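You operate a simulated robot arm through the tools that you are given. There is no shell and no other tool. Be economical: measure what you need, move in short steps, check, and stop when the job is done.

Carry out the task below with a simulated two-armed robot. There is one attempt and no reset: what you move stays moved.

## Task
Take the 16 mm grey tin from the long counter and put it on the shelf under the red case. Fetch the black cap from the shelf under the plan board and set it on the red camera. Take the lid off the blue-band pot and lay it down on the top of the grey workbench. Stack the small grey box that says "Clips" from the top of the grey workbench on top of the small grey box that says "Sleeves". Take the green-band cartridge on the top of the wall bench and put it away on the high shelf over the gauge board. Take the purple spool and leave it on top of the brown carton on the top of the wall bench. Put the white float on the grey slate. Open the bench drawer, fetch the blue torch and stand it in the inside of the bench drawer and shut the drawer again. Do these in any order. Set down upright: blue torch.

Only the result counts: the job must be done as asked and must still hold three seconds after the hand-in. Knocking over, shifting, dropping, spilling or breaking anything else fails it. Lids that push on must go on centred and level and be pressed home; caps that screw on are set level and turned clockwise until they are tight.

## Robot
Two 7-joint arms with fingered hands on one trunk, on a base that drives. Base frame: it is fixed to the floor where the robot stands at the start and does not move with it; the origin is under the middle of the robot, x ahead of it, y to its left, z up; the surface under the hand at the start is at about z = 1007. Units: mm, degrees, N and s.
The left shoulder is at the start at [70, 166, 1118], the right one opposite. With the tool pointing down near the work surface each hand reaches from about 400 to 960 mm from the robot's upright axis, wherever it stands, measured 20 degrees to its own side. Places, roughly: bench drawer [-300, 1900, 700]; black cap (4x4x4 cm) [600, -1500, 400]; blue torch [-250, 2000, 1000]; blue-band pot (6x6x6 cm) [-1200, -1100, 900]; carton [-250, -3250, 1000]; green-band cartridge [-1000, -3250, 1000]; grey slate [750, -750, 500]; grey tin [750, 0, 1000]; high shelf over the gauge board (24x92 cm) [-3560, 2220, 1660]; inside of the bench drawer [-300, 2000, 600]; purple spool (7x7x5 cm) [-400, -3200, 900]; red camera (11x7x3 cm) [400, -1500, 400]; shelf under the red case [600, 100, 400]; small grey box [-1500, -1250, 750]; white float (7x7x14 cm) [-800, 1900, 500]. Payload 4.1 kg a hand.
Tool frame (each hand has its own): the origin (TCP) lies between the finger pads and is the grasp point; the fingertips stand 32 mm ahead of it; z points along the fingers, y is the line along which they close. The gripper opens to 108 mm. The gripper's body begins 38 mm behind the TCP. The gripper is a hand of 4 fingers: y runs from the thumb to the fingers, the wrist lies at [-16, -108, -186] in the tool frame.
Orientation is that of the tool frame in the base frame, as a unit quaternion [x, y, z, w]. With the fingers straight down and the wrist toward the robot, the tool's x, y and z point along [0, 1, 0], [1, 0, 0] and [0, 0, -1] of the base frame.

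## Interface
- The arms move only by the tool apply_moves. It takes "left_series", "right_series" or both (then of equal length, played together; a hand with none holds still); each is a list of rows, each a list of 2 entries, a list of its own where there are three numbers: the shift along the base's x, y, z in mm, then the turn, a rotation vector about the base's x, y, z in degrees. In form: [[[tx, ty, tz], [rx, ry, rz]], ...]. A call has 1 to 10 rows; each row shifts and turns the commanded pose from where the row before left it. A row lasts 0.2 s, in which the tool goes at most 50 mm and 8.6 degrees; a call with a longer step from one row to the next is refused whole. Where a pose cannot be reached the arm comes as near as it can. A force on the tool above 40 N (or 10 N above the force at the start of the call, whichever is more), or a blocked arm, ends the call early, and 0.2 s more pass. In this call time passes only in rows, and 0.2 s behind the last. The reply holds the time, the measured pose of the TCP, the force on the tool along the base axes, the opening and the grip force, in the units named above and with some noise, with the torque about the TCP (base axes, N m) and any sound that the robot's microphone picked up.
- Cameras (640 x 400 px; columns grow to the right, rows downward): "scene" is now at [148.2, -12, 1339.7]; the picture's right is [-0.11, -0.99, -0.00], its down [-0.61, 0.07, -0.79] and it looks along [0.79, -0.09, -0.61] (base axes); focal length 214 px, centre (320, 200). "left" rides on the left gripper at [-64, -92, -132] in its tool frame; the picture's right is [-0.80, -0.28, 0.53], its down [0.55, -0.71, 0.45] and it looks along [0.25, 0.65, 0.72] (tool axes); focal length 247 px, centre (320, 200). "right" rides on the right gripper at [64, -93, -132] in its tool frame; the picture's right is [-0.80, 0.28, -0.53], its down [-0.55, -0.71, 0.45] and it looks along [-0.25, 0.65, 0.72] (tool axes); focal length 247 px, centre (320, 200). There is no depth. A picture from a camera that has moved, and an enlarged one, comes with that camera's place and axes in the base frame and with its lens. The place of the scene camera against the robot may be out by one fixed shift of up to 18 mm in any direction.
- snapshot(camera): a new picture of that camera. No time passes.
- move_column(by): slides the trunk up (or, below 0, down) by that many mm; the arms and the scene camera ride with it, the base frame stays. It gives what a move gives, with no picture.
- base_move(legs): drives the robot by 1 to 6 legs, each [ahead, left, turn to the left] in mm, mm and degrees, along the robot's own axes; the way and the turn of a leg run together, so that a leg with both is an arc; at most 1500 mm and 180 degrees a leg. The arms and the cameras ride along, it lands a little off, and it stops where it bumps. It gives what a move gives.
- move_fingers(index, middle, ring, thumb_bend, hand): sets how far each is bent, from 0 (flat) to 1 (curled in); at 0.3 the hand is open as for a grip, at 0.7 the pads meet at the TCP. One left out holds its place. A second passes; each finger stops where it meets its share of the squeeze, and holds until it gets a number again. It is the only way to open and close the hand. It gives what a move gives, with no picture; readings hold the bend of each and the force on the fingers (four entries, about 0 where the hand has none), thumb and palm.
- head_to(pan, tilt): turns the head with the scene camera to pan (to the left, within 86 degrees either way) and tilt (down, from -29 to 69), counted from straight ahead of the robot. It gives what a move gives.
- zoom(camera, box): a new picture of the part [left, top, right, bottom] of that camera's present view, enlarged. No time passes.
- job_done(): hands the job in; it is judged then, once.

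Work in short steps. Places have to be worked out from the pictures, the camera data and where the tool is seen: move nearer, look again, correct. Check each grasp and each placing, and mend what went wrong. You have 493 turns and 248 pictures in all, those below and enlarged ones among them. Open the grippers and draw the arms clear of the work before you hand the job in, unless the task says otherwise; then end with one line.

The tools are called after "Call:" by a JSON object that holds its "op" and its "data". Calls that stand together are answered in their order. apply_moves: Moves the arms, as the interface text tells. Its arguments: {"type":"object","properties":{"left_series":{"type":"array"},"right_series":{"type":"array"}},"required":[]} The other tools are called the same way: move_column (by) slides the trunk up or down; move_fingers (index, middle, ring, thumb_bend, hand) moves the fingers one by one; base_move (legs) drives the base; head_to (pan, tilt) turns the head that bears the scene camera; snapshot (camera) takes a picture; zoom (camera, box) takes an enlarged picture of a part of a camera's view; job_done () hands the job in.

At the start:

```text
t: 0.0
left_tool_pos: [657.7, 63.6, 1187.2]
left_tool_rot: [0.707, 0.707, 0.0, 0.0]
left_contact_force: [-0.3, -0.2, -0.9]
left_ft_torque: [-0.02, 0.0, -0.01]
left_gripper_width: 107.8
left_grip_force: 0.1
left_shape: jaw
left_bend: [0.3, 0.3, 0.3, 0.3]
left_finger forces: [0.1, 0.0, 0.0, 0.0, 0.0, 0.1]
right_tool_pos: [510.0, -443.1, 1118.0]
right_tool_rot: [0.707, 0.707, 0.0, 0.0]
right_contact_force: [0.7, -0.3, -0.2]
right_ft_torque: [0.03, -0.01, -0.02]
right_gripper_width: 107.8
right_grip_force: 0.1
right_shape: jaw
right_bend: [0.3, 0.3, 0.3, 0.3]
right_finger forces: [0.1, 0.1, 0.0, 0.1, 0.0, 0.0]
trunk travel left (down, up): [-625.0, 315.0]
robot x, y, heading: [-0.9, -2.5, 0.0]
head pan, tilt: [-6.3, 37.8]
```

scene: 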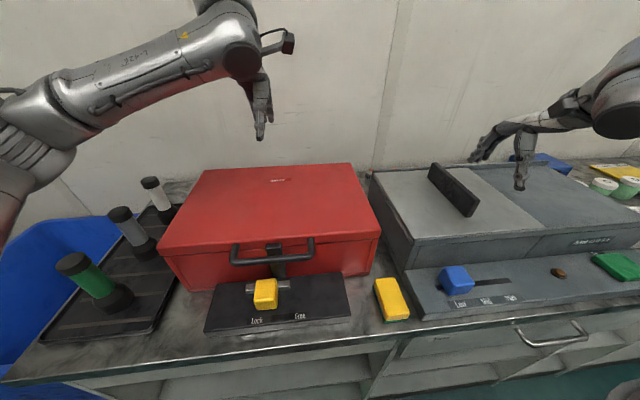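
right: 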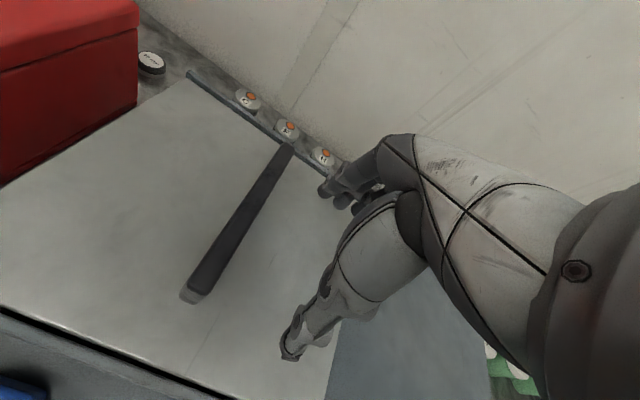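
left: 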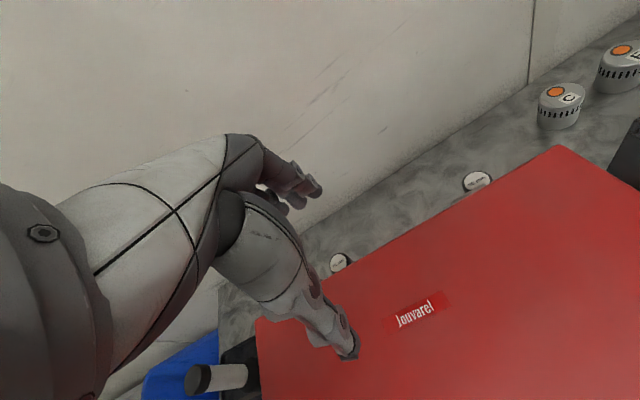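

I start by enlarging the left view to read the tin labels behind the red case.

Call:
{"op": "zoom", "data": {"camera": "left", "box": [320, 30, 640, 280]}}

Call:
{"op": "zoom", "data": {"camera": "right", "box": [120, 30, 380, 200]}}

```text
1.60 times, centred on (480, 155) of left
camera zoom: at [564.9, -0.7, 1318.2], right [-0.28, -0.8, -0.53], down [-0.71, 0.55, -0.45], along [0.65, 0.25, -0.72], focal length 395 px, centre (64, 272)
```

zoom: 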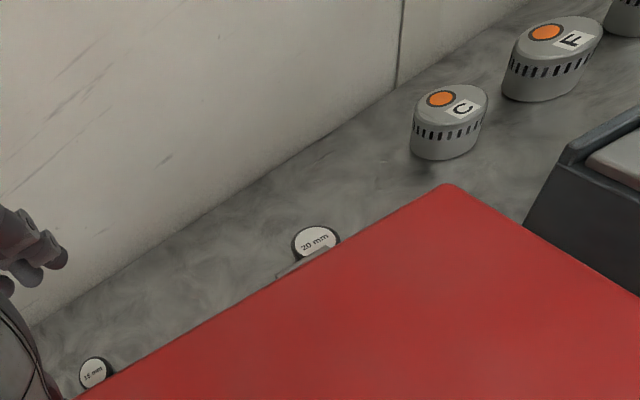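

```text
2.35 times, centred on (250, 115) of right
camera zoom: at [418.5, -378.9, 1249.4], right [0.28, -0.8, 0.53], down [-0.71, -0.55, -0.45], along [0.65, -0.25, -0.72], focal length 581 px, centre (485, 400)
```

zoom: 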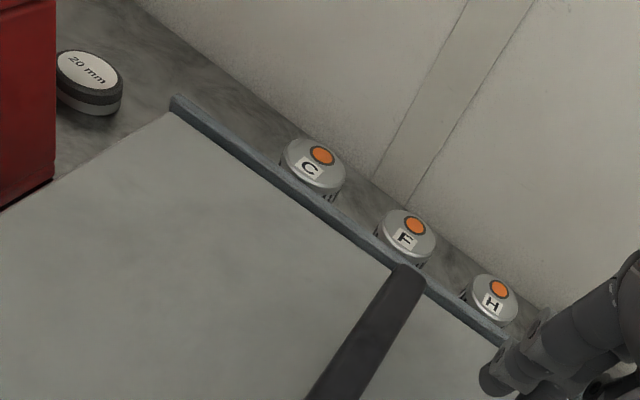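

The left-hand tin reads 15/16/18 mm; zoom in more.

Call:
{"op": "zoom", "data": {"camera": "left", "box": [315, 240, 365, 280]}}

Call:
{"op": "head_to", "data": {"pan": 20, "tilt": 40}}

Call:
{"op": "snapshot", "data": {"camera": "scene"}}

```text
10.00 times, centred on (340, 260) of left
camera zoom: at [564.9, -0.7, 1318.2], right [-0.28, -0.8, -0.53], down [-0.71, 0.55, -0.45], along [0.65, 0.25, -0.72], focal length 2470 px, centre (120, -400)
```

zoom: 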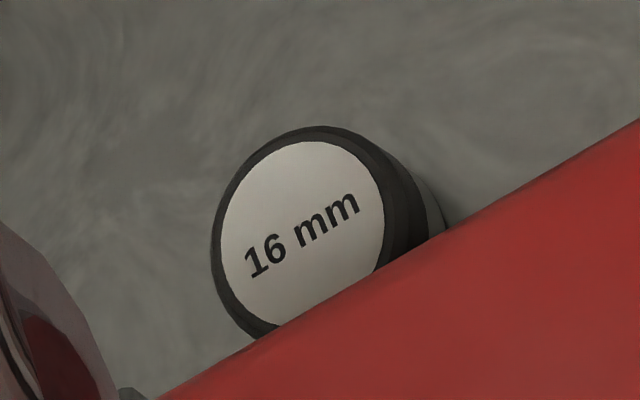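

```text
t: 0.9
left_tool_pos: [659.6, 63.7, 1186.8]
left_tool_rot: [0.707, 0.707, 0.0, 0.0]
left_contact_force: [0.0, -0.3, 0.2]
left_ft_torque: [0.0, -0.04, -0.01]
left_gripper_width: 107.7
left_grip_force: 0.2
left_shape: jaw
left_bend: [0.3, 0.3, 0.3, 0.3]
left_finger forces: [0.0, 0.0, 0.0, 0.0, 0.0, 0.0]
right_tool_pos: [510.9, -442.7, 1119.3]
right_tool_rot: [0.707, 0.707, 0.0, 0.001]
right_contact_force: [0.6, 0.0, -0.4]
right_ft_torque: [-0.04, 0.01, 0.0]
right_gripper_width: 107.9
right_grip_force: 0.0
right_shape: jaw
right_bend: [0.3, 0.3, 0.3, 0.3]
right_finger forces: [0.1, 0.0, 0.0, 0.0, 0.0, 0.0]
trunk travel left (down, up): [-625.0, 315.0]
robot x, y, heading: [-2.9, 2.6, 0.0]
head pan, tilt: [20.0, 40.0]
```

```text
241 pictures are left
camera scene: at [142.2, 26.5, 1336.5], right [0.34, -0.94, 0.0], down [-0.6, -0.22, -0.77], along [0.72, 0.26, -0.64], focal length 214 px, centre (320, 200)
```

scene: 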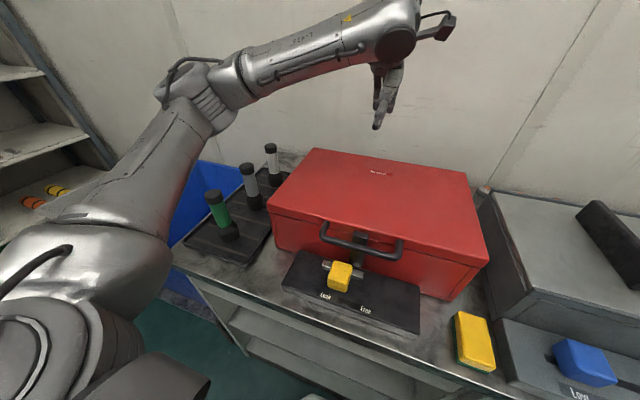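

The 16 mm tin is behind the red case at roughly (712,108). I turn the left hand -90° about z so it closes along the wall, raising it and moving toward the tin.

Call:
{"op": "apply_moves", "data": {"left_series": [[[0, 0, 20], [0, 0, -8.5]], [[0, 0, 20], [0, 0, -8.5]], [[0, 0, 20], [0, 0, -8.5]], [[0, 0, 10], [0, 0, -8.5]], [[5, 0, 0], [0, 0, -8.5]], [[5, 0, 0], [0, 0, -8.5]], [[5, 0, 0], [0, 0, -8.5]], [[5, 0, 0], [0, 0, -8.5]], [[5, 0, 0], [0, 0, -8.5]], [[5, 0, 0], [0, 0, -8.5]]]}}

Call:
{"op": "apply_moves", "data": {"left_series": [[[10, 0, 0], [0, 0, -5]]]}}

Call:
{"op": "snapshot", "data": {"camera": "left"}}

Call:
{"op": "snapshot", "data": {"camera": "scene"}}

```text
t: 3.1
left_tool_pos: [688.1, 62.5, 1256.7]
left_tool_rot: [0.999, 0.043, 0.0, 0.0]
left_contact_force: [0.5, 0.2, -0.3]
left_ft_torque: [-0.01, -0.02, 0.03]
left_gripper_width: 107.7
left_grip_force: 0.0
left_shape: jaw
left_bend: [0.3, 0.3, 0.3, 0.3]
left_finger forces: [0.0, 0.1, 0.0, 0.0, 0.1, 0.0]
right_tool_pos: [511.4, -442.4, 1117.7]
right_tool_rot: [0.707, 0.707, 0.0, 0.0]
right_contact_force: [0.1, -0.1, -0.1]
right_ft_torque: [0.04, 0.06, 0.01]
right_gripper_width: 107.7
right_grip_force: 0.1
right_shape: jaw
right_bend: [0.3, 0.3, 0.3, 0.3]
right_finger forces: [0.0, 0.1, 0.0, 0.0, 0.1, 0.0]
trunk travel left (down, up): [-625.0, 315.0]
robot x, y, heading: [0.4, 3.3, -0.1]
head pan, tilt: [20.0, 40.0]
```

```text
t: 3.5
left_tool_pos: [698.2, 62.2, 1257.3]
left_tool_rot: [1.0, 0.0, 0.0, 0.0]
left_contact_force: [0.9, 0.6, -0.7]
left_ft_torque: [-0.01, -0.02, 0.01]
left_gripper_width: 107.3
left_grip_force: 0.1
left_shape: jaw
left_bend: [0.3, 0.3, 0.3, 0.3]
left_finger forces: [0.0, 0.0, 0.0, 0.0, 0.0, 0.1]
right_tool_pos: [510.8, -444.1, 1118.3]
right_tool_rot: [0.707, 0.707, 0.0, 0.0]
right_contact_force: [0.5, -0.5, 0.2]
right_ft_torque: [-0.04, 0.0, -0.01]
right_gripper_width: 107.5
right_grip_force: 0.0
right_shape: jaw
right_bend: [0.3, 0.3, 0.3, 0.3]
right_finger forces: [0.0, 0.1, 0.1, 0.0, 0.1, 0.1]
trunk travel left (down, up): [-625.0, 315.0]
robot x, y, heading: [-1.7, 1.6, 0.1]
head pan, tilt: [20.0, 40.0]
```

```text
240 pictures are left
camera left: at [633.0, 155.1, 1387.3], right [-0.8, 0.28, -0.53], down [0.55, 0.71, -0.45], along [0.25, -0.65, -0.72], focal length 247 px, centre (320, 200)
```

left: 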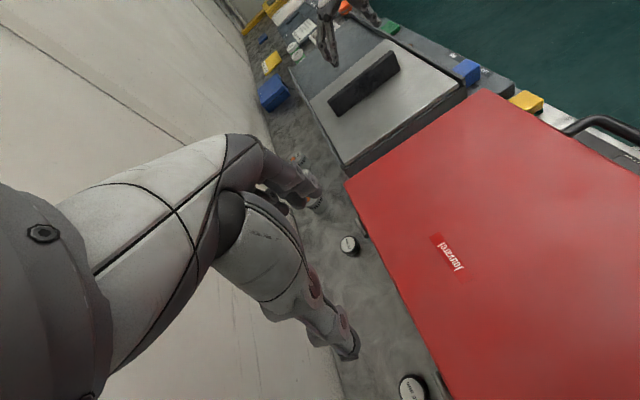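

```text
239 pictures are left
camera scene: at [142.8, 25.3, 1336.4], right [0.34, -0.94, 0.0], down [-0.6, -0.22, -0.77], along [0.72, 0.26, -0.64], focal length 214 px, centre (320, 200)
```

scene: 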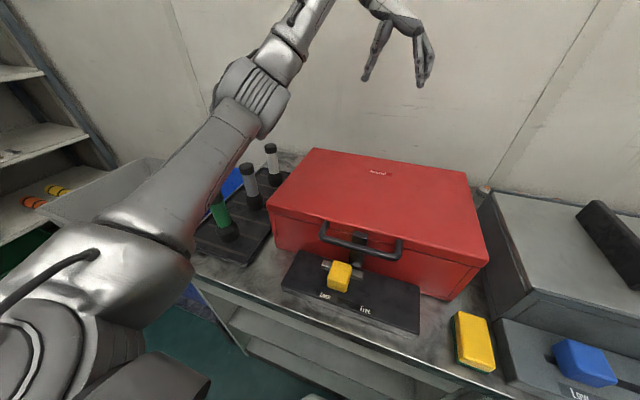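

Triangulating both views puts the tin at about (774,153) with its top near z≈905 (counter ≈880). I raise the trunk to keep the forearm high and then line the hand up over the tin.

Call:
{"op": "move_column", "data": {"by": 200}}

Call:
{"op": "apply_moves", "data": {"left_series": [[[20, 23, -35], [0, 0, 0]], [[20, 23, -35], [0, 0, 0]], [[20, 23, -35], [0, 0, 0]], [[16, 22, -35], [0, 0, 0]], [[0, 0, -40], [0, 0, 0]], [[0, 0, -40], [0, 0, 0]], [[0, 0, -40], [0, 0, 0]]]}}

Call:
{"op": "snapshot", "data": {"camera": "left"}}

Call:
{"op": "snapshot", "data": {"camera": "scene"}}

```text
t: 5.7
left_tool_pos: [697.4, 63.2, 1455.2]
left_tool_rot: [1.0, -0.001, 0.0, 0.0]
left_contact_force: [-0.7, -0.1, 0.6]
left_ft_torque: [0.01, -0.03, -0.05]
left_gripper_width: 107.3
left_grip_force: 0.1
left_shape: jaw
left_bend: [0.3, 0.3, 0.3, 0.3]
left_finger forces: [0.0, 0.1, 0.0, 0.0, 0.0, 0.0]
right_tool_pos: [510.8, -443.3, 1319.4]
right_tool_rot: [0.707, 0.707, 0.0, 0.0]
right_contact_force: [-0.1, -0.5, 0.2]
right_ft_torque: [-0.04, 0.05, -0.01]
right_gripper_width: 107.8
right_grip_force: 0.0
right_shape: jaw
right_bend: [0.3, 0.3, 0.3, 0.3]
right_finger forces: [0.0, 0.0, 0.0, 0.0, 0.0, 0.1]
trunk travel left (down, up): [-825.0, 115.0]
robot x, y, heading: [-0.0, -1.4, -0.3]
head pan, tilt: [20.0, 40.0]
```

```text
t: 7.3
left_tool_pos: [776.5, 156.0, 1194.2]
left_tool_rot: [1.0, 0.0, 0.0, 0.0]
left_contact_force: [-0.5, 0.5, -1.4]
left_ft_torque: [0.01, 0.04, 0.01]
left_gripper_width: 107.8
left_grip_force: 0.0
left_shape: jaw
left_bend: [0.3, 0.3, 0.3, 0.3]
left_finger forces: [0.1, 0.1, 0.0, 0.0, 0.1, 0.1]
right_tool_pos: [511.3, -441.8, 1318.9]
right_tool_rot: [0.707, 0.708, -0.001, -0.001]
right_contact_force: [0.2, 0.2, -0.1]
right_ft_torque: [-0.01, 0.04, -0.01]
right_gripper_width: 107.9
right_grip_force: 0.1
right_shape: jaw
right_bend: [0.3, 0.3, 0.3, 0.3]
right_finger forces: [0.1, 0.0, 0.0, 0.1, 0.1, 0.0]
trunk travel left (down, up): [-825.0, 115.0]
robot x, y, heading: [2.8, -0.0, -0.0]
head pan, tilt: [20.0, 40.0]
```

```text
238 pictures are left
camera left: at [711.4, 248.6, 1325.5], right [-0.8, 0.28, -0.53], down [0.55, 0.71, -0.45], along [0.25, -0.65, -0.72], focal length 247 px, centre (320, 200)
```

left: 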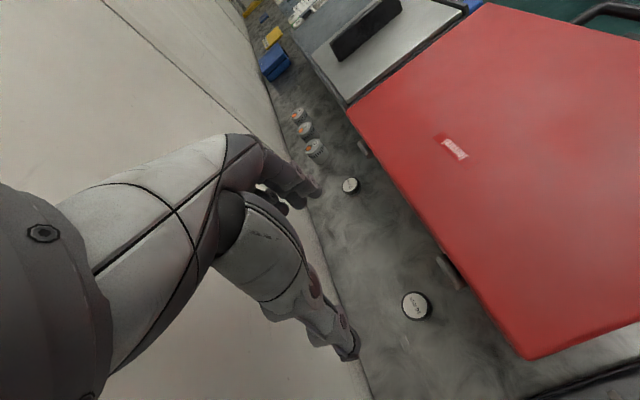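

```text
237 pictures are left
camera scene: at [143.4, 27.2, 1536.5], right [0.34, -0.94, 0.0], down [-0.6, -0.22, -0.77], along [0.72, 0.26, -0.64], focal length 214 px, centre (320, 200)
```

scene: 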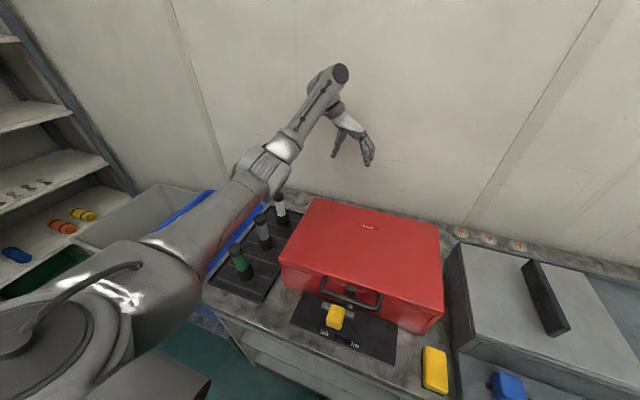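

Tin re-measured at (777,160). Descend toward it.

Call:
{"op": "apply_moves", "data": {"left_series": [[[0, 4, -40], [0, 0, 0]], [[0, 0, -45], [0, 0, 0]], [[0, 0, -45], [0, 0, 0]], [[0, 0, -40], [0, 0, 0]], [[0, 0, -40], [0, 0, 0]], [[0, 0, -30], [0, 0, 0]]]}}

Call:
{"op": "snapshot", "data": {"camera": "left"}}

Call:
{"op": "snapshot", "data": {"camera": "scene"}}

```text
t: 8.7
left_tool_pos: [777.1, 157.2, 955.0]
left_tool_rot: [1.0, 0.0, 0.001, -0.001]
left_contact_force: [-0.2, -0.8, 0.3]
left_ft_torque: [-0.03, 0.01, -0.02]
left_gripper_width: 107.6
left_grip_force: 0.0
left_shape: jaw
left_bend: [0.3, 0.3, 0.3, 0.3]
left_finger forces: [0.0, 0.1, 0.0, 0.0, 0.0, 0.0]
right_tool_pos: [511.6, -444.0, 1317.9]
right_tool_rot: [0.707, 0.707, 0.001, 0.0]
right_contact_force: [0.4, 0.2, 0.4]
right_ft_torque: [-0.03, 0.03, -0.01]
right_gripper_width: 107.9
right_grip_force: 0.0
right_shape: jaw
right_bend: [0.3, 0.3, 0.3, 0.3]
right_finger forces: [0.1, 0.1, 0.0, 0.0, 0.1, 0.0]
trunk travel left (down, up): [-825.0, 115.0]
robot x, y, heading: [-2.8, -2.7, 0.0]
head pan, tilt: [20.0, 40.0]
```

```text
236 pictures are left
camera left: at [710.8, 249.7, 1086.6], right [-0.8, 0.28, -0.53], down [0.55, 0.71, -0.45], along [0.25, -0.65, -0.72], focal length 247 px, centre (320, 200)
```

left: 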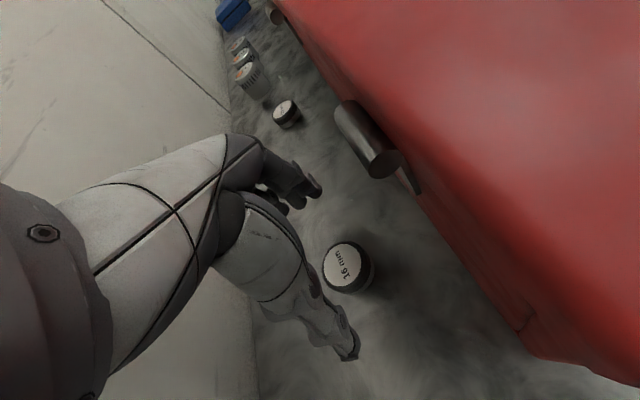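

```text
235 pictures are left
camera scene: at [142.8, 25.2, 1536.5], right [0.34, -0.94, 0.0], down [-0.6, -0.22, -0.77], along [0.72, 0.26, -0.64], focal length 214 px, centre (320, 200)
```

scene: 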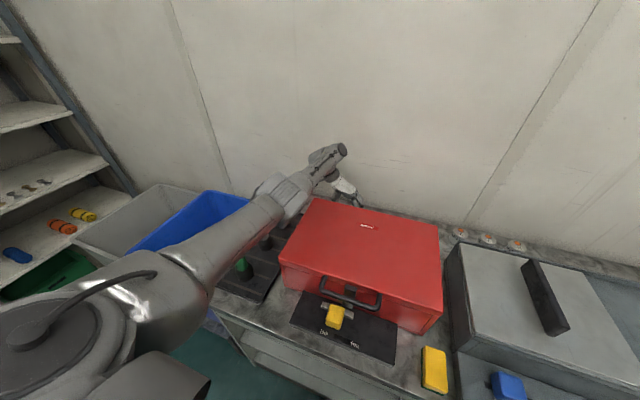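

The tin lines up under the TCP. Lower slowly until near the counter.

Call:
{"op": "apply_moves", "data": {"left_series": [[[0, 3, -15], [0, 0, 0]], [[0, 0, -10], [0, 0, 0]], [[0, 0, -8], [0, 0, 0]], [[0, 0, -6], [0, 0, 0]]]}}

Call:
{"op": "snapshot", "data": {"camera": "left"}}

```text
t: 9.7
left_tool_pos: [765.7, 160.7, 918.6]
left_tool_rot: [1.0, 0.001, 0.0, 0.001]
left_contact_force: [0.3, 0.9, 0.0]
left_ft_torque: [-0.02, -0.01, -0.03]
left_gripper_width: 107.7
left_grip_force: 0.1
left_shape: jaw
left_bend: [0.3, 0.3, 0.3, 0.3]
left_finger forces: [0.0, 0.0, 0.1, 0.0, 0.1, 0.0]
left hand out of reach, approached as far as the arm can: row 2
right_tool_pos: [511.1, -443.6, 1318.1]
right_tool_rot: [0.707, 0.707, 0.0, 0.0]
right_contact_force: [-0.1, -0.1, 0.0]
right_ft_torque: [0.04, 0.03, 0.02]
right_gripper_width: 107.6
right_grip_force: 0.1
right_shape: jaw
right_bend: [0.3, 0.3, 0.3, 0.3]
right_finger forces: [0.0, 0.0, 0.0, 0.0, 0.0, 0.0]
trunk travel left (down, up): [-825.0, 115.0]
robot x, y, heading: [2.4, 3.5, -0.1]
head pan, tilt: [20.0, 40.0]
```

```text
234 pictures are left
camera left: at [700.0, 253.7, 1049.0], right [-0.8, 0.28, -0.53], down [0.55, 0.71, -0.45], along [0.25, -0.65, -0.72], focal length 247 px, centre (320, 200)
```

left: 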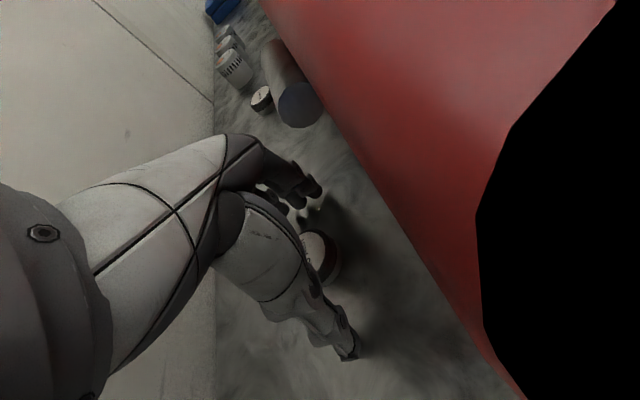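

The arm ran out of reach (x 766 instead of 777). I lift the hand and lower the trunk 100 mm to regain reach.

Call:
{"op": "apply_moves", "data": {"left_series": [[[0, 0, 40], [0, 0, 0]], [[0, 0, 40], [0, 0, 0]], [[0, 0, 40], [0, 0, 0]], [[10, 0, 0], [0, 0, 0]]]}}

Call:
{"op": "move_column", "data": {"by": -100}}

```text
t: 10.7
left_tool_pos: [775.8, 161.7, 1038.8]
left_tool_rot: [1.0, 0.0, -0.001, 0.001]
left_contact_force: [-0.1, 0.1, 0.3]
left_ft_torque: [0.0, 0.01, 0.0]
left_gripper_width: 107.7
left_grip_force: 0.1
left_shape: jaw
left_bend: [0.3, 0.3, 0.3, 0.3]
left_finger forces: [0.0, 0.1, 0.0, 0.1, 0.1, 0.0]
right_tool_pos: [510.9, -442.6, 1318.3]
right_tool_rot: [0.707, 0.707, 0.001, 0.0]
right_contact_force: [-0.4, -0.3, 0.1]
right_ft_torque: [-0.02, -0.01, -0.03]
right_gripper_width: 107.6
right_grip_force: 0.0
right_shape: jaw
right_bend: [0.3, 0.3, 0.3, 0.3]
right_finger forces: [0.1, 0.0, 0.0, 0.0, 0.1, 0.0]
trunk travel left (down, up): [-825.0, 115.0]
robot x, y, heading: [0.6, -3.0, -0.1]
head pan, tilt: [20.0, 40.0]
```

```text
t: 12.0
left_tool_pos: [774.3, 161.7, 939.7]
left_tool_rot: [1.0, 0.0, 0.0, -0.001]
left_contact_force: [0.1, -0.1, 0.7]
left_ft_torque: [0.02, 0.0, -0.03]
left_gripper_width: 107.4
left_grip_force: 0.2
left_shape: jaw
left_bend: [0.3, 0.3, 0.3, 0.3]
left_finger forces: [0.1, 0.1, 0.0, 0.0, 0.0, 0.0]
right_tool_pos: [510.8, -441.9, 1218.3]
right_tool_rot: [0.707, 0.707, 0.0, 0.0]
right_contact_force: [-0.7, -0.1, 1.3]
right_ft_torque: [0.03, -0.04, -0.01]
right_gripper_width: 107.7
right_grip_force: 0.2
right_shape: jaw
right_bend: [0.3, 0.3, 0.3, 0.3]
right_finger forces: [0.0, 0.1, 0.1, 0.0, 0.0, 0.0]
trunk travel left (down, up): [-725.0, 215.0]
robot x, y, heading: [-1.7, 2.3, -0.1]
head pan, tilt: [20.0, 40.0]
```

Now lower the last bit to about z 914.

Call:
{"op": "apply_moves", "data": {"left_series": [[[2, -1, -10], [0, 0, 0]], [[0, 0, -8], [0, 0, 0]], [[0, 0, -6], [0, 0, 0]], [[0, 0, -3], [0, 0, 0]]]}}

Call:
{"op": "snapshot", "data": {"camera": "left"}}

```text
t: 13.0
left_tool_pos: [776.0, 161.5, 913.0]
left_tool_rot: [1.0, 0.0, 0.0, -0.001]
left_contact_force: [0.2, -0.4, 1.5]
left_ft_torque: [-0.03, -0.05, 0.02]
left_gripper_width: 107.5
left_grip_force: 0.0
left_shape: jaw
left_bend: [0.3, 0.3, 0.3, 0.3]
left_finger forces: [0.0, 0.8, 0.1, 0.0, 0.1, 0.0]
right_tool_pos: [511.4, -443.9, 1219.5]
right_tool_rot: [0.707, 0.707, 0.0, -0.001]
right_contact_force: [-0.4, 0.6, -0.1]
right_ft_torque: [0.02, 0.0, 0.01]
right_gripper_width: 107.8
right_grip_force: 0.1
right_shape: jaw
right_bend: [0.3, 0.3, 0.3, 0.3]
right_finger forces: [0.0, 0.0, 0.0, 0.1, 0.1, 0.0]
trunk travel left (down, up): [-725.0, 215.0]
robot x, y, heading: [3.8, -1.4, -0.0]
head pan, tilt: [20.0, 40.0]
```

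```text
233 pictures are left
camera left: at [710.7, 253.7, 1044.6], right [-0.8, 0.28, -0.53], down [0.55, 0.71, -0.45], along [0.25, -0.65, -0.72], focal length 247 px, centre (320, 200)
```

left: 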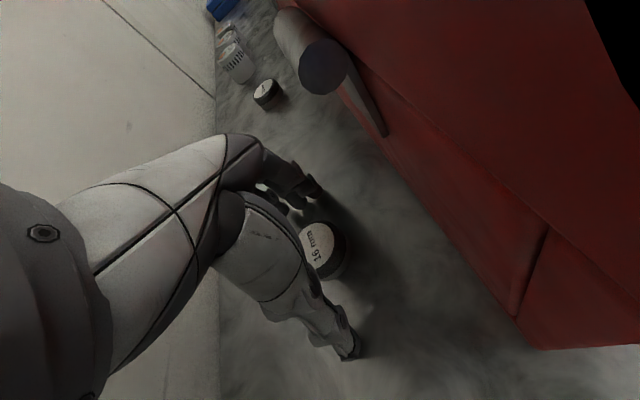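

A fingertip just touches the counter (z≈881). I back up 2 mm and close the hand.

Call:
{"op": "apply_moves", "data": {"left_series": [[[0, 0, 2], [0, 0, 0]]]}}

Call:
{"op": "move_fingers", "data": {"hand": "left", "index": 0.7, "middle": 0.7, "ring": 0.7, "thumb_bend": 0.7}}

Call:
{"op": "snapshot", "data": {"camera": "left"}}

```text
t: 13.4
left_tool_pos: [776.3, 160.8, 913.3]
left_tool_rot: [1.0, 0.0, 0.0, 0.0]
left_contact_force: [0.1, 0.2, -0.9]
left_ft_torque: [0.01, -0.01, 0.0]
left_gripper_width: 107.6
left_grip_force: 0.1
left_shape: jaw
left_bend: [0.3, 0.3, 0.3, 0.3]
left_finger forces: [0.0, 0.1, 0.0, 0.0, 0.0, 0.1]
right_tool_pos: [509.7, -443.7, 1219.2]
right_tool_rot: [0.707, 0.707, 0.0, 0.001]
right_contact_force: [0.2, 0.0, -0.8]
right_ft_torque: [-0.02, -0.02, 0.03]
right_gripper_width: 107.9
right_grip_force: 0.1
right_shape: jaw
right_bend: [0.3, 0.3, 0.3, 0.3]
right_finger forces: [0.0, 0.1, 0.0, 0.0, 0.0, 0.1]
trunk travel left (down, up): [-725.0, 215.0]
robot x, y, heading: [1.6, 0.6, 0.1]
head pan, tilt: [20.0, 40.0]
```

```text
t: 14.4
left_tool_pos: [776.0, 159.8, 916.9]
left_tool_rot: [1.0, 0.0, 0.002, 0.0]
left_contact_force: [1.4, -5.4, 17.2]
left_ft_torque: [-0.52, -0.34, -0.03]
left_gripper_width: 36.2
left_grip_force: 21.7
left_shape: fingers
left_bend: [0.62, 0.6, 0.69, 0.56]
left_finger forces: [5.1, 23.4, 1.3, 0.1, 13.4, 0.1]
right_tool_pos: [508.9, -443.7, 1219.7]
right_tool_rot: [0.707, 0.707, 0.0, 0.0]
right_contact_force: [0.2, 0.6, 0.7]
right_ft_torque: [0.03, -0.01, -0.02]
right_gripper_width: 107.7
right_grip_force: 0.1
right_shape: jaw
right_bend: [0.3, 0.3, 0.3, 0.3]
right_finger forces: [0.0, 0.1, 0.0, 0.0, 0.0, 0.0]
trunk travel left (down, up): [-725.0, 215.0]
robot x, y, heading: [0.9, 0.2, -0.2]
head pan, tilt: [20.0, 40.0]
```

```text
232 pictures are left
camera left: at [709.9, 252.3, 1048.1], right [-0.8, 0.28, -0.54], down [0.55, 0.71, -0.45], along [0.25, -0.65, -0.72], focal length 247 px, centre (320, 200)
```

left: 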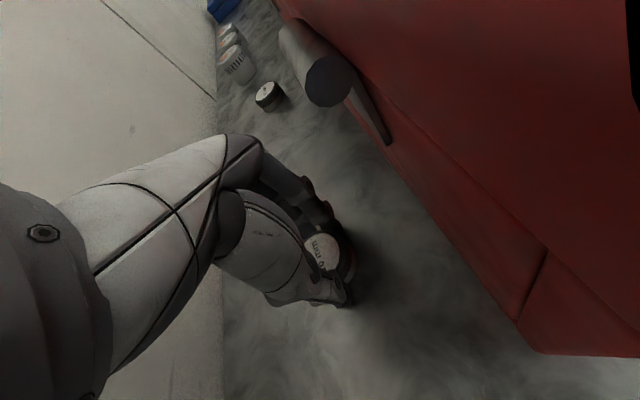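

Gripped (36 mm, 22 N). Lift 40 mm and check.

Call:
{"op": "apply_moves", "data": {"left_series": [[[0, 0, 15], [0, 0, 0]], [[0, 0, 30], [0, 0, 0]], [[0, 0, 40], [0, 0, 0]]]}}

Call:
{"op": "snapshot", "data": {"camera": "left"}}

```text
t: 15.2
left_tool_pos: [777.9, 159.9, 994.9]
left_tool_rot: [1.0, 0.0, -0.001, 0.0]
left_contact_force: [-1.0, -0.8, -0.3]
left_ft_torque: [0.02, -0.02, 0.0]
left_gripper_width: 36.0
left_grip_force: 14.3
left_shape: fingers
left_bend: [0.62, 0.62, 0.69, 0.56]
left_finger forces: [5.1, 8.6, 1.3, 0.1, 14.2, 0.0]
right_tool_pos: [510.6, -442.5, 1218.4]
right_tool_rot: [0.707, 0.707, 0.0, -0.001]
right_contact_force: [-0.5, 0.0, -0.4]
right_ft_torque: [0.02, 0.0, 0.0]
right_gripper_width: 107.7
right_grip_force: 0.0
right_shape: jaw
right_bend: [0.3, 0.3, 0.3, 0.3]
right_finger forces: [0.0, 0.0, 0.1, 0.0, 0.1, 0.0]
trunk travel left (down, up): [-725.0, 215.0]
robot x, y, heading: [0.2, 1.4, 0.2]
head pan, tilt: [20.0, 40.0]
```

```text
231 pictures are left
camera left: at [712.1, 253.4, 1127.7], right [-0.8, 0.28, -0.53], down [0.55, 0.71, -0.45], along [0.25, -0.65, -0.72], focal length 247 px, centre (320, 200)
```

left: 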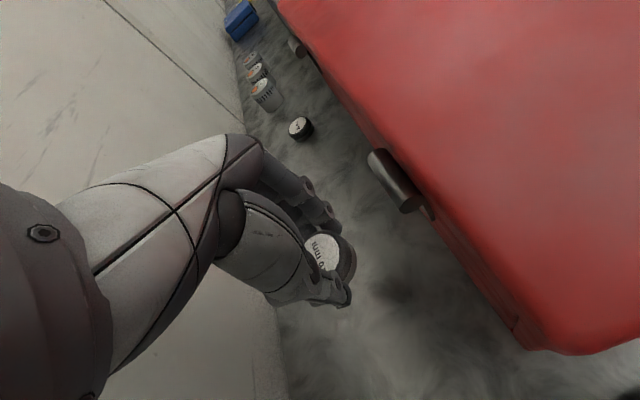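

Tin is held. Lift high, then retract over the case and turn the hand back.

Call:
{"op": "apply_moves", "data": {"left_series": [[[0, 0, 45], [0, 0, 0]], [[0, 0, 45], [0, 0, 0]], [[0, 0, 45], [0, 0, 0]], [[0, 0, 45], [0, 0, 0]], [[0, 0, 45], [0, 0, 0]], [[-20, 0, 30], [0, 0, 8]], [[-30, 0, 0], [0, 0, 8]], [[-30, 0, 0], [0, 0, 8]], [[-30, 0, 0], [0, 0, 8]], [[-30, 0, 0], [0, 0, 8]]]}}

Call:
{"op": "apply_moves", "data": {"left_series": [[[-30, 0, 0], [0, 0, 8]], [[-30, 0, 0], [0, 0, 8]], [[-30, 0, 0], [0, 0, 8]], [[-20, 0, 0], [0, 0, 8]], [[-20, 0, 0], [0, 0, 8]], [[0, 0, 0], [0, 0, 8]], [[0, 0, 0], [0, 0, 2]]]}}

Call:
{"op": "base_move", "data": {"legs": [[-500, 0, 0]]}}

Call:
{"op": "move_column", "data": {"by": -400}}

Call:
{"op": "head_to", "data": {"pan": 0, "tilt": 20}}

Call:
{"op": "snapshot", "data": {"camera": "scene"}}

Call:
{"op": "snapshot", "data": {"camera": "left"}}

```text
t: 17.4
left_tool_pos: [634.8, 161.8, 1256.5]
left_tool_rot: [0.94, 0.342, 0.0, 0.001]
left_contact_force: [0.1, 0.4, 0.0]
left_ft_torque: [-0.03, -0.03, 0.01]
left_gripper_width: 36.0
left_grip_force: 14.9
left_shape: fingers
left_bend: [0.62, 0.62, 0.69, 0.56]
left_finger forces: [5.3, 8.5, 1.6, 0.0, 14.0, 0.0]
right_tool_pos: [508.8, -441.2, 1220.1]
right_tool_rot: [0.708, 0.706, -0.001, 0.001]
right_contact_force: [-0.3, -0.1, 0.4]
right_ft_torque: [0.03, -0.04, 0.01]
right_gripper_width: 107.7
right_grip_force: 0.1
right_shape: jaw
right_bend: [0.3, 0.3, 0.3, 0.3]
right_finger forces: [0.1, 0.0, 0.0, 0.1, 0.1, 0.0]
trunk travel left (down, up): [-725.0, 215.0]
robot x, y, heading: [-0.5, -0.9, 0.1]
head pan, tilt: [20.0, 40.0]
```

```text
t: 19.0
left_tool_pos: [506.1, 161.8, 1253.2]
left_tool_rot: [0.706, 0.708, 0.0, -0.001]
left_contact_force: [-0.1, -0.4, -0.4]
left_ft_torque: [-0.03, 0.02, -0.01]
left_gripper_width: 36.1
left_grip_force: 14.7
left_shape: fingers
left_bend: [0.62, 0.62, 0.69, 0.56]
left_finger forces: [5.3, 8.4, 1.5, 0.1, 13.9, 0.0]
right_tool_pos: [511.1, -443.0, 1217.7]
right_tool_rot: [0.707, 0.707, 0.0, 0.0]
right_contact_force: [-0.3, -0.1, -0.8]
right_ft_torque: [-0.01, 0.02, 0.02]
right_gripper_width: 107.8
right_grip_force: 0.0
right_shape: jaw
right_bend: [0.3, 0.3, 0.3, 0.3]
right_finger forces: [0.1, 0.0, 0.0, 0.0, 0.0, 0.0]
trunk travel left (down, up): [-725.0, 215.0]
robot x, y, heading: [-2.9, -1.5, -0.2]
head pan, tilt: [20.0, 40.0]
```

```text
t: 21.9
left_tool_pos: [7.0, 162.5, 1253.8]
left_tool_rot: [0.706, 0.708, 0.0, 0.0]
left_contact_force: [-0.7, -0.6, -0.9]
left_ft_torque: [-0.03, 0.01, -0.01]
left_gripper_width: 35.7
left_grip_force: 14.7
left_shape: fingers
left_bend: [0.62, 0.62, 0.69, 0.56]
left_finger forces: [5.4, 8.4, 1.5, 0.0, 13.9, 0.0]
right_tool_pos: [15.0, -440.5, 1219.1]
right_tool_rot: [0.705, 0.709, -0.001, 0.0]
right_contact_force: [-0.2, -0.1, 0.8]
right_ft_torque: [-0.01, -0.01, 0.03]
right_gripper_width: 107.4
right_grip_force: 0.0
right_shape: jaw
right_bend: [0.3, 0.3, 0.3, 0.3]
right_finger forces: [0.0, 0.0, 0.1, 0.1, 0.1, 0.1]
trunk travel left (down, up): [-725.0, 215.0]
robot x, y, heading: [-501.6, 0.1, 0.2]
head pan, tilt: [20.0, 40.0]
```

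```text
t: 25.8
left_tool_pos: [7.7, 162.7, 854.1]
left_tool_rot: [0.705, 0.709, 0.0, 0.001]
left_contact_force: [0.3, 0.4, -0.2]
left_ft_torque: [0.02, -0.02, 0.01]
left_gripper_width: 36.0
left_grip_force: 14.9
left_shape: fingers
left_bend: [0.62, 0.62, 0.69, 0.56]
left_finger forces: [5.3, 8.5, 1.4, 0.0, 13.8, 0.0]
right_tool_pos: [13.5, -441.2, 819.1]
right_tool_rot: [0.705, 0.709, 0.0, 0.0]
right_contact_force: [0.4, 0.2, -0.7]
right_ft_torque: [0.01, -0.02, 0.02]
right_gripper_width: 107.4
right_grip_force: 0.0
right_shape: jaw
right_bend: [0.3, 0.3, 0.3, 0.3]
right_finger forces: [0.0, 0.0, 0.0, 0.1, 0.0, 0.0]
trunk travel left (down, up): [-325.0, 615.0]
robot x, y, heading: [-497.4, 0.6, 0.4]
head pan, tilt: [20.0, 40.0]
```

```text
t: 26.6
left_tool_pos: [7.5, 161.9, 851.9]
left_tool_rot: [0.705, 0.709, 0.001, 0.0]
left_contact_force: [-0.2, -0.8, -0.8]
left_ft_torque: [0.0, -0.01, -0.01]
left_gripper_width: 35.7
left_grip_force: 15.0
left_shape: fingers
left_bend: [0.62, 0.62, 0.69, 0.56]
left_finger forces: [5.3, 8.4, 1.6, 0.1, 13.8, 0.1]
right_tool_pos: [14.6, -440.2, 818.1]
right_tool_rot: [0.706, 0.708, 0.001, 0.001]
right_contact_force: [-1.0, 0.3, -0.2]
right_ft_torque: [-0.01, 0.01, -0.01]
right_gripper_width: 107.9
right_grip_force: 0.0
right_shape: jaw
right_bend: [0.3, 0.3, 0.3, 0.3]
right_finger forces: [0.0, 0.0, 0.0, 0.0, 0.0, 0.0]
trunk travel left (down, up): [-325.0, 615.0]
robot x, y, heading: [-498.5, -2.0, 0.1]
head pan, tilt: [0.0, 20.0]
```

```text
230 pictures are left
camera scene: at [-342.8, -2.9, 1067.8], right [0.01, -1.0, 0.0], down [-0.34, 0.0, -0.94], along [0.94, 0.01, -0.34], focal length 214 px, centre (320, 200)
```

scene: 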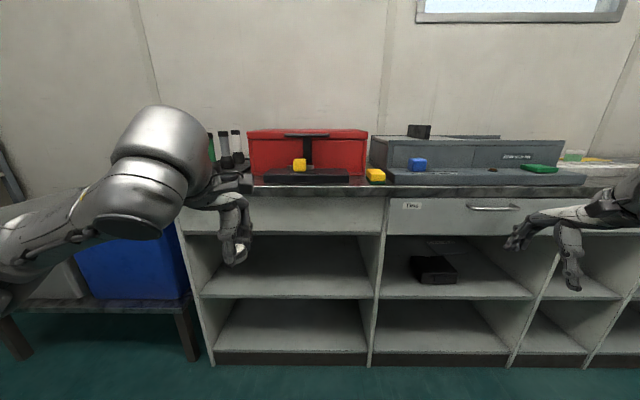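

```text
229 pictures are left
camera left: at [-85.9, 98.1, 985.2], right [-0.28, -0.8, -0.53], down [-0.71, 0.55, -0.45], along [0.65, 0.25, -0.72], focal length 247 px, centre (320, 200)
```

left: 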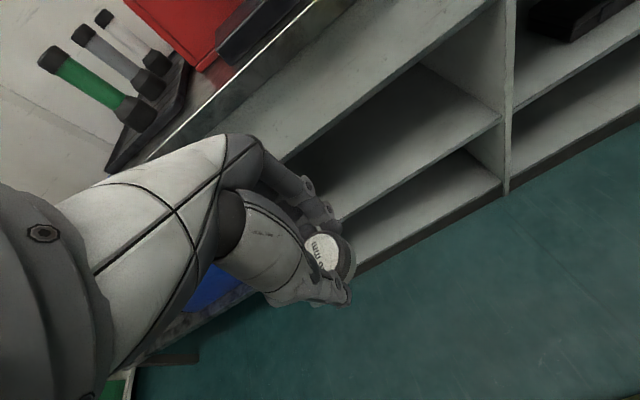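

The upper shelf under the red case has its top around z≈430, front edge x≈320. I lower the trunk, extend and lower the left hand, then will drive forward.

Call:
{"op": "move_column", "data": {"by": -170}}

Call:
{"op": "apply_moves", "data": {"left_series": [[[30, 0, -20], [0, 0, 0]], [[30, 0, -20], [0, 0, 0]], [[30, 0, -20], [0, 0, 0]], [[30, 0, -20], [0, 0, 0]], [[30, 0, -20], [0, 0, 0]], [[30, 0, -20], [0, 0, 0]], [[10, 0, -10], [0, 0, 0]]]}}

Call:
{"op": "snapshot", "data": {"camera": "left"}}

Call:
{"op": "snapshot", "data": {"camera": "scene"}}

```text
t: 28.5
left_tool_pos: [6.0, 162.3, 682.9]
left_tool_rot: [0.705, 0.709, 0.0, 0.0]
left_contact_force: [0.5, -0.2, 0.6]
left_ft_torque: [0.02, 0.02, 0.01]
left_gripper_width: 35.8
left_grip_force: 15.0
left_shape: fingers
left_bend: [0.62, 0.62, 0.69, 0.56]
left_finger forces: [5.3, 8.4, 1.7, 0.0, 13.9, 0.0]
right_tool_pos: [15.7, -440.5, 648.8]
right_tool_rot: [0.705, 0.709, 0.001, 0.0]
right_contact_force: [0.2, 0.8, -0.7]
right_ft_torque: [0.02, 0.01, -0.01]
right_gripper_width: 107.3
right_grip_force: 0.0
right_shape: jaw
right_bend: [0.3, 0.3, 0.3, 0.3]
right_finger forces: [0.0, 0.0, 0.0, 0.1, 0.1, 0.0]
trunk travel left (down, up): [-155.0, 785.0]
robot x, y, heading: [-495.9, -0.6, 0.4]
head pan, tilt: [0.0, 20.0]
```

```text
t: 30.1
left_tool_pos: [195.3, 160.7, 553.7]
left_tool_rot: [0.705, 0.71, 0.0, -0.001]
left_contact_force: [0.1, -0.3, -0.3]
left_ft_torque: [0.02, -0.01, -0.01]
left_gripper_width: 36.0
left_grip_force: 15.0
left_shape: fingers
left_bend: [0.63, 0.62, 0.69, 0.56]
left_finger forces: [5.4, 8.4, 1.6, 0.0, 13.9, 0.1]
right_tool_pos: [14.5, -440.8, 649.1]
right_tool_rot: [0.705, 0.709, 0.0, 0.0]
right_contact_force: [0.2, 0.8, 0.0]
right_ft_torque: [-0.01, 0.0, 0.01]
right_gripper_width: 107.9
right_grip_force: 0.1
right_shape: jaw
right_bend: [0.3, 0.3, 0.3, 0.3]
right_finger forces: [0.0, 0.0, 0.0, 0.1, 0.0, 0.0]
trunk travel left (down, up): [-155.0, 785.0]
robot x, y, heading: [-499.2, -1.5, 0.3]
head pan, tilt: [0.0, 20.0]
```

```text
228 pictures are left
camera left: at [102.3, 96.9, 684.3], right [-0.28, -0.8, -0.53], down [-0.71, 0.55, -0.45], along [0.65, 0.25, -0.72], focal length 247 px, centre (320, 200)
```

left: 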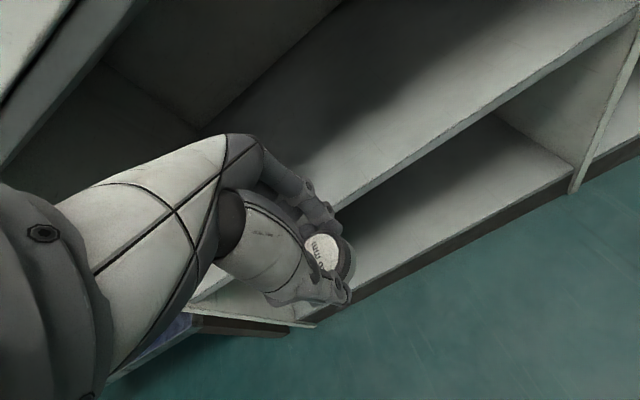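

```text
227 pictures are left
camera scene: at [-342.7, -2.9, 897.9], right [0.01, -1.0, 0.0], down [-0.34, 0.0, -0.94], along [0.94, 0.0, -0.34], focal length 214 px, centre (320, 200)
```

scene: 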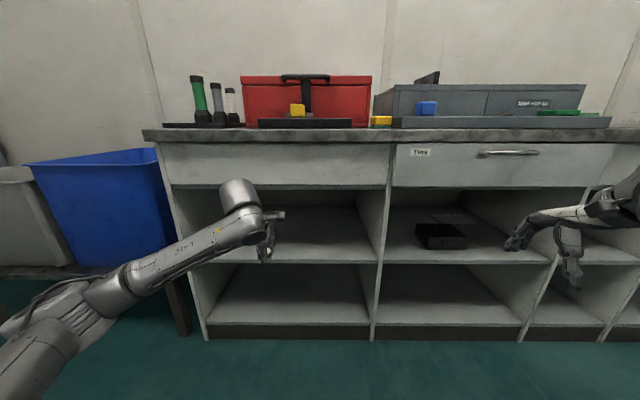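

I tilt the hand 12° so the wrist stays outside, lower slightly, and drive forward 215 mm.

Call:
{"op": "apply_moves", "data": {"left_series": [[[0, 0, -10], [0, -6, 0]], [[0, 0, -20], [0, -6, 0]]]}}

Call:
{"op": "base_move", "data": {"legs": [[215, 0, 0]]}}

Call:
{"op": "snapshot", "data": {"camera": "left"}}

Call:
{"op": "snapshot", "data": {"camera": "scene"}}

```text
t: 30.7
left_tool_pos: [195.9, 161.8, 522.4]
left_tool_rot: [0.702, 0.705, 0.074, 0.074]
left_contact_force: [0.5, -0.7, 0.0]
left_ft_torque: [0.03, -0.04, -0.01]
left_gripper_width: 35.8
left_grip_force: 14.9
left_shape: fingers
left_bend: [0.63, 0.62, 0.69, 0.56]
left_finger forces: [5.4, 8.5, 1.6, 0.0, 14.0, 0.0]
right_tool_pos: [14.3, -441.5, 649.3]
right_tool_rot: [0.705, 0.709, -0.001, 0.0]
right_contact_force: [0.5, -0.5, 0.7]
right_ft_torque: [0.0, -0.01, -0.01]
right_gripper_width: 108.0
right_grip_force: 0.1
right_shape: jaw
right_bend: [0.3, 0.3, 0.3, 0.3]
right_finger forces: [0.1, 0.0, 0.0, 0.0, 0.1, 0.0]
trunk travel left (down, up): [-155.0, 785.0]
robot x, y, heading: [-497.0, -1.4, 0.5]
head pan, tilt: [0.0, 20.0]
```

```text
t: 32.4
left_tool_pos: [415.8, 159.2, 523.9]
left_tool_rot: [0.702, 0.704, 0.073, 0.075]
left_contact_force: [-0.3, 0.1, -0.7]
left_ft_torque: [0.02, -0.02, -0.02]
left_gripper_width: 35.9
left_grip_force: 14.7
left_shape: fingers
left_bend: [0.63, 0.62, 0.69, 0.56]
left_finger forces: [5.3, 8.3, 1.6, 0.0, 13.9, 0.0]
right_tool_pos: [231.9, -441.6, 649.3]
right_tool_rot: [0.707, 0.707, 0.0, 0.0]
right_contact_force: [0.6, 0.3, -0.3]
right_ft_torque: [0.0, 0.01, 0.03]
right_gripper_width: 107.8
right_grip_force: 0.0
right_shape: jaw
right_bend: [0.3, 0.3, 0.3, 0.3]
right_finger forces: [0.0, 0.0, 0.1, 0.0, 0.0, 0.1]
trunk travel left (down, up): [-155.0, 785.0]
robot x, y, heading: [-279.1, 2.5, 0.1]
head pan, tilt: [0.0, 20.0]
```

```text
226 pictures are left
camera left: at [297.0, 95.5, 632.6], right [-0.16, -0.8, -0.58], down [-0.6, 0.55, -0.59], along [0.78, 0.25, -0.57], focal length 247 px, centre (320, 200)
```

left: 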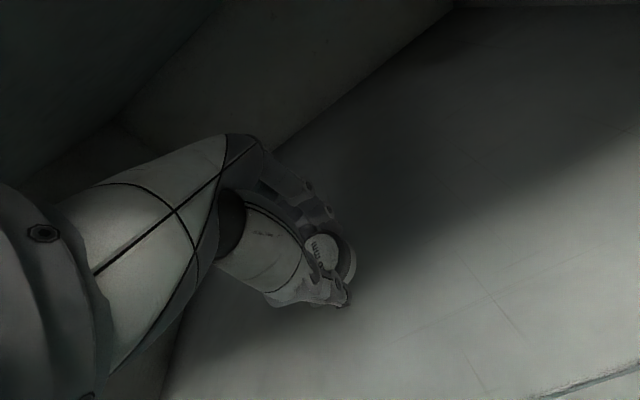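

```text
225 pictures are left
camera scene: at [-123.6, -2.9, 898.0], right [0.0, -1.0, 0.0], down [-0.34, 0.0, -0.94], along [0.94, 0.0, -0.34], focal length 214 px, centre (320, 200)
```

scene: 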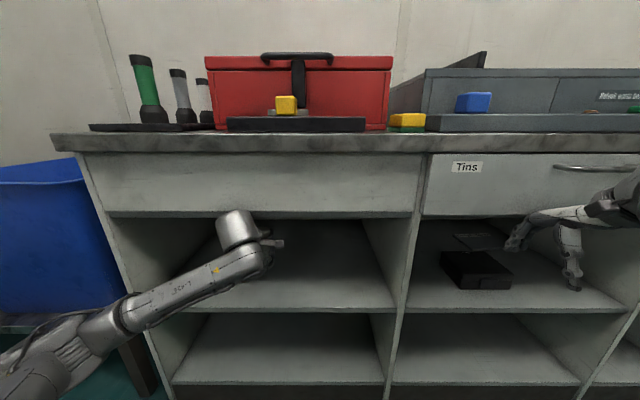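

The hand is inside the compartment over the shelf. Lower until contact.

Call:
{"op": "apply_moves", "data": {"left_series": [[[0, 0, -30], [0, 0, 0]], [[0, 0, -20], [0, 0, 0]], [[0, 0, -8], [0, 0, 0]], [[0, 0, -6], [0, 0, 0]], [[0, 0, -6], [0, 0, 0]], [[0, 0, -6], [0, 0, 0]], [[0, 0, -6], [0, 0, 0]]]}}

```text
t: 33.8
left_tool_pos: [416.9, 160.6, 461.3]
left_tool_rot: [0.702, 0.703, 0.08, 0.083]
left_contact_force: [-4.3, 0.4, 19.9]
left_ft_torque: [-0.01, 0.73, 0.03]
left_gripper_width: 36.0
left_grip_force: 23.7
left_shape: fingers
left_bend: [0.63, 0.63, 0.69, 0.57]
left_finger forces: [5.5, 8.1, 1.5, 0.1, 32.6, 0.1]
right_tool_pos: [230.8, -443.4, 649.4]
right_tool_rot: [0.706, 0.708, 0.001, 0.001]
right_contact_force: [-0.7, -0.4, 0.1]
right_ft_torque: [-0.04, -0.03, 0.0]
right_gripper_width: 107.7
right_grip_force: 0.0
right_shape: jaw
right_bend: [0.3, 0.3, 0.3, 0.3]
right_finger forces: [0.1, 0.0, 0.1, 0.1, 0.1, 0.1]
trunk travel left (down, up): [-155.0, 785.0]
robot x, y, heading: [-279.7, -4.8, -0.1]
head pan, tilt: [0.0, 20.0]
stopped in row 6 (left hand): the force on the tool passed its limit at 45 N (the readings are from after the stop); the commanded pose is now the measured one
```

Contact. Raise a little, straighten the hand, and lower again to set the tin flat.

Call:
{"op": "apply_moves", "data": {"left_series": [[[0, 0, 12], [0, 6.7, 0]], [[0, 0, 0], [0, 6.7, 0]], [[0, 0, -5], [0, 0, 0]], [[0, 0, -3], [0, 0, 0]], [[0, 0, -3], [0, 0, 0]], [[0, 0, -3], [0, 0, 0]]]}}

```text
t: 35.1
left_tool_pos: [421.9, 161.9, 455.2]
left_tool_rot: [0.706, 0.708, -0.008, -0.004]
left_contact_force: [-4.1, 0.1, 10.1]
left_ft_torque: [0.14, -0.04, 0.08]
left_gripper_width: 36.0
left_grip_force: 22.2
left_shape: fingers
left_bend: [0.65, 0.63, 0.7, 0.55]
left_finger forces: [4.4, 23.2, 0.7, 0.0, 16.3, 0.0]
right_tool_pos: [235.9, -443.9, 648.4]
right_tool_rot: [0.708, 0.706, -0.001, 0.001]
right_contact_force: [0.0, -0.4, 0.2]
right_ft_torque: [-0.05, -0.02, -0.01]
right_gripper_width: 107.7
right_grip_force: 0.1
right_shape: jaw
right_bend: [0.3, 0.3, 0.3, 0.3]
right_finger forces: [0.1, 0.0, 0.1, 0.0, 0.0, 0.0]
trunk travel left (down, up): [-155.0, 785.0]
robot x, y, heading: [-276.5, 1.0, 0.1]
head pan, tilt: [0.0, 20.0]
```

Flat contact with 10 N; open the hand.

Call:
{"op": "move_fingers", "data": {"hand": "left", "index": 0.3, "middle": 0.3, "ring": 0.3, "thumb_bend": 0.3}}

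Call:
{"op": "snapshot", "data": {"camera": "left"}}

```text
t: 36.1
left_tool_pos: [417.3, 162.8, 454.8]
left_tool_rot: [0.706, 0.708, -0.005, -0.003]
left_contact_force: [0.9, -1.3, -0.1]
left_ft_torque: [0.02, 0.0, 0.01]
left_gripper_width: 108.4
left_grip_force: 0.0
left_shape: fingers
left_bend: [0.3, 0.3, 0.3, 0.3]
left_finger forces: [0.1, 0.0, 0.0, 0.1, 0.1, 0.0]
right_tool_pos: [231.7, -442.5, 649.2]
right_tool_rot: [0.706, 0.708, 0.0, 0.0]
right_contact_force: [0.3, 0.8, 0.0]
right_ft_torque: [-0.01, 0.0, 0.0]
right_gripper_width: 107.8
right_grip_force: 0.0
right_shape: jaw
right_bend: [0.3, 0.3, 0.3, 0.3]
right_finger forces: [0.0, 0.0, 0.1, 0.1, 0.1, 0.0]
trunk travel left (down, up): [-155.0, 785.0]
robot x, y, heading: [-280.4, -2.1, 0.2]
head pan, tilt: [0.0, 20.0]
```

```text
224 pictures are left
camera left: at [325.1, 98.4, 587.1], right [-0.29, -0.8, -0.53], down [-0.71, 0.55, -0.44], along [0.64, 0.25, -0.73], focal length 247 px, centre (320, 200)
```

left: 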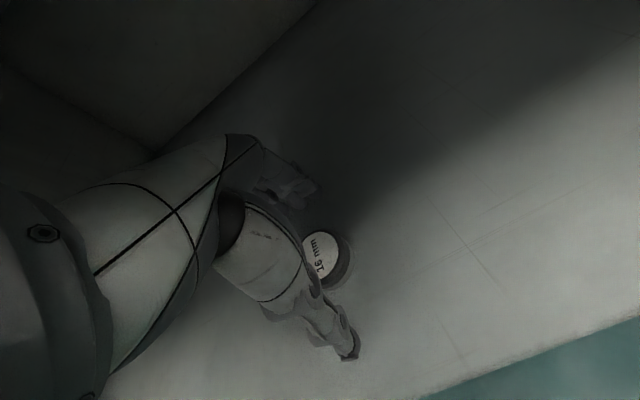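

Tin is standing flat on the shelf. Raise and withdraw by driving back.

Call:
{"op": "apply_moves", "data": {"left_series": [[[0, 0, 25], [0, 0, 0]], [[0, 0, 25], [0, -6, 0]], [[0, 0, 10], [0, -6, 0]]]}}

Call:
{"op": "base_move", "data": {"legs": [[-420, 0, 0]]}}

Call:
{"op": "snapshot", "data": {"camera": "left"}}

```text
t: 37.0
left_tool_pos: [418.5, 160.9, 493.6]
left_tool_rot: [0.71, 0.699, 0.058, 0.061]
left_contact_force: [-3.9, -6.2, -30.8]
left_ft_torque: [0.24, -1.17, 0.23]
left_gripper_width: 108.3
left_grip_force: 0.0
left_shape: fingers
left_bend: [0.3, 0.3, 0.3, 0.3]
left_finger forces: [0.0, 0.1, 0.0, 0.0, 0.0, 0.0]
right_tool_pos: [229.9, -437.6, 647.9]
right_tool_rot: [0.713, 0.701, -0.006, 0.0]
right_contact_force: [-0.7, -0.2, -0.2]
right_ft_torque: [0.01, -0.08, -0.03]
right_gripper_width: 107.7
right_grip_force: 0.1
right_shape: jaw
right_bend: [0.3, 0.3, 0.3, 0.3]
right_finger forces: [0.0, 0.0, 0.0, 0.0, 0.0, 0.1]
trunk travel left (down, up): [-155.0, 785.0]
robot x, y, heading: [-278.6, 8.1, -1.0]
head pan, tilt: [0.0, 20.0]
```

```text
t: 39.6
left_tool_pos: [0.1, 158.8, 514.0]
left_tool_rot: [0.704, 0.704, 0.069, 0.071]
left_contact_force: [0.2, 0.4, 0.6]
left_ft_torque: [0.02, 0.01, 0.01]
left_gripper_width: 108.4
left_grip_force: 0.1
left_shape: fingers
left_bend: [0.3, 0.3, 0.3, 0.3]
left_finger forces: [0.1, 0.0, 0.0, 0.0, 0.0, 0.0]
right_tool_pos: [-183.1, -443.7, 649.2]
right_tool_rot: [0.706, 0.708, -0.001, -0.001]
right_contact_force: [-0.2, 0.3, 0.3]
right_ft_torque: [-0.02, -0.02, -0.01]
right_gripper_width: 107.8
right_grip_force: 0.1
right_shape: jaw
right_bend: [0.3, 0.3, 0.3, 0.3]
right_finger forces: [0.0, 0.1, 0.0, 0.0, 0.1, 0.1]
trunk travel left (down, up): [-155.0, 785.0]
robot x, y, heading: [-694.9, -0.4, 0.1]
head pan, tilt: [0.0, 20.0]
```

```text
223 pictures are left
camera left: at [-116.6, 96.2, 625.2], right [-0.17, -0.8, -0.57], down [-0.61, 0.55, -0.58], along [0.78, 0.25, -0.58], focal length 247 px, centre (320, 200)
```

left: 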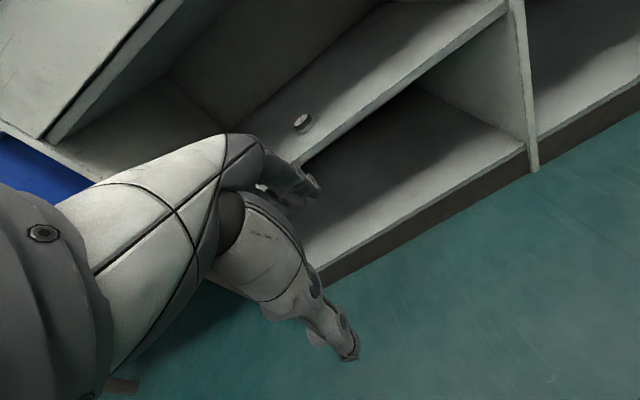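

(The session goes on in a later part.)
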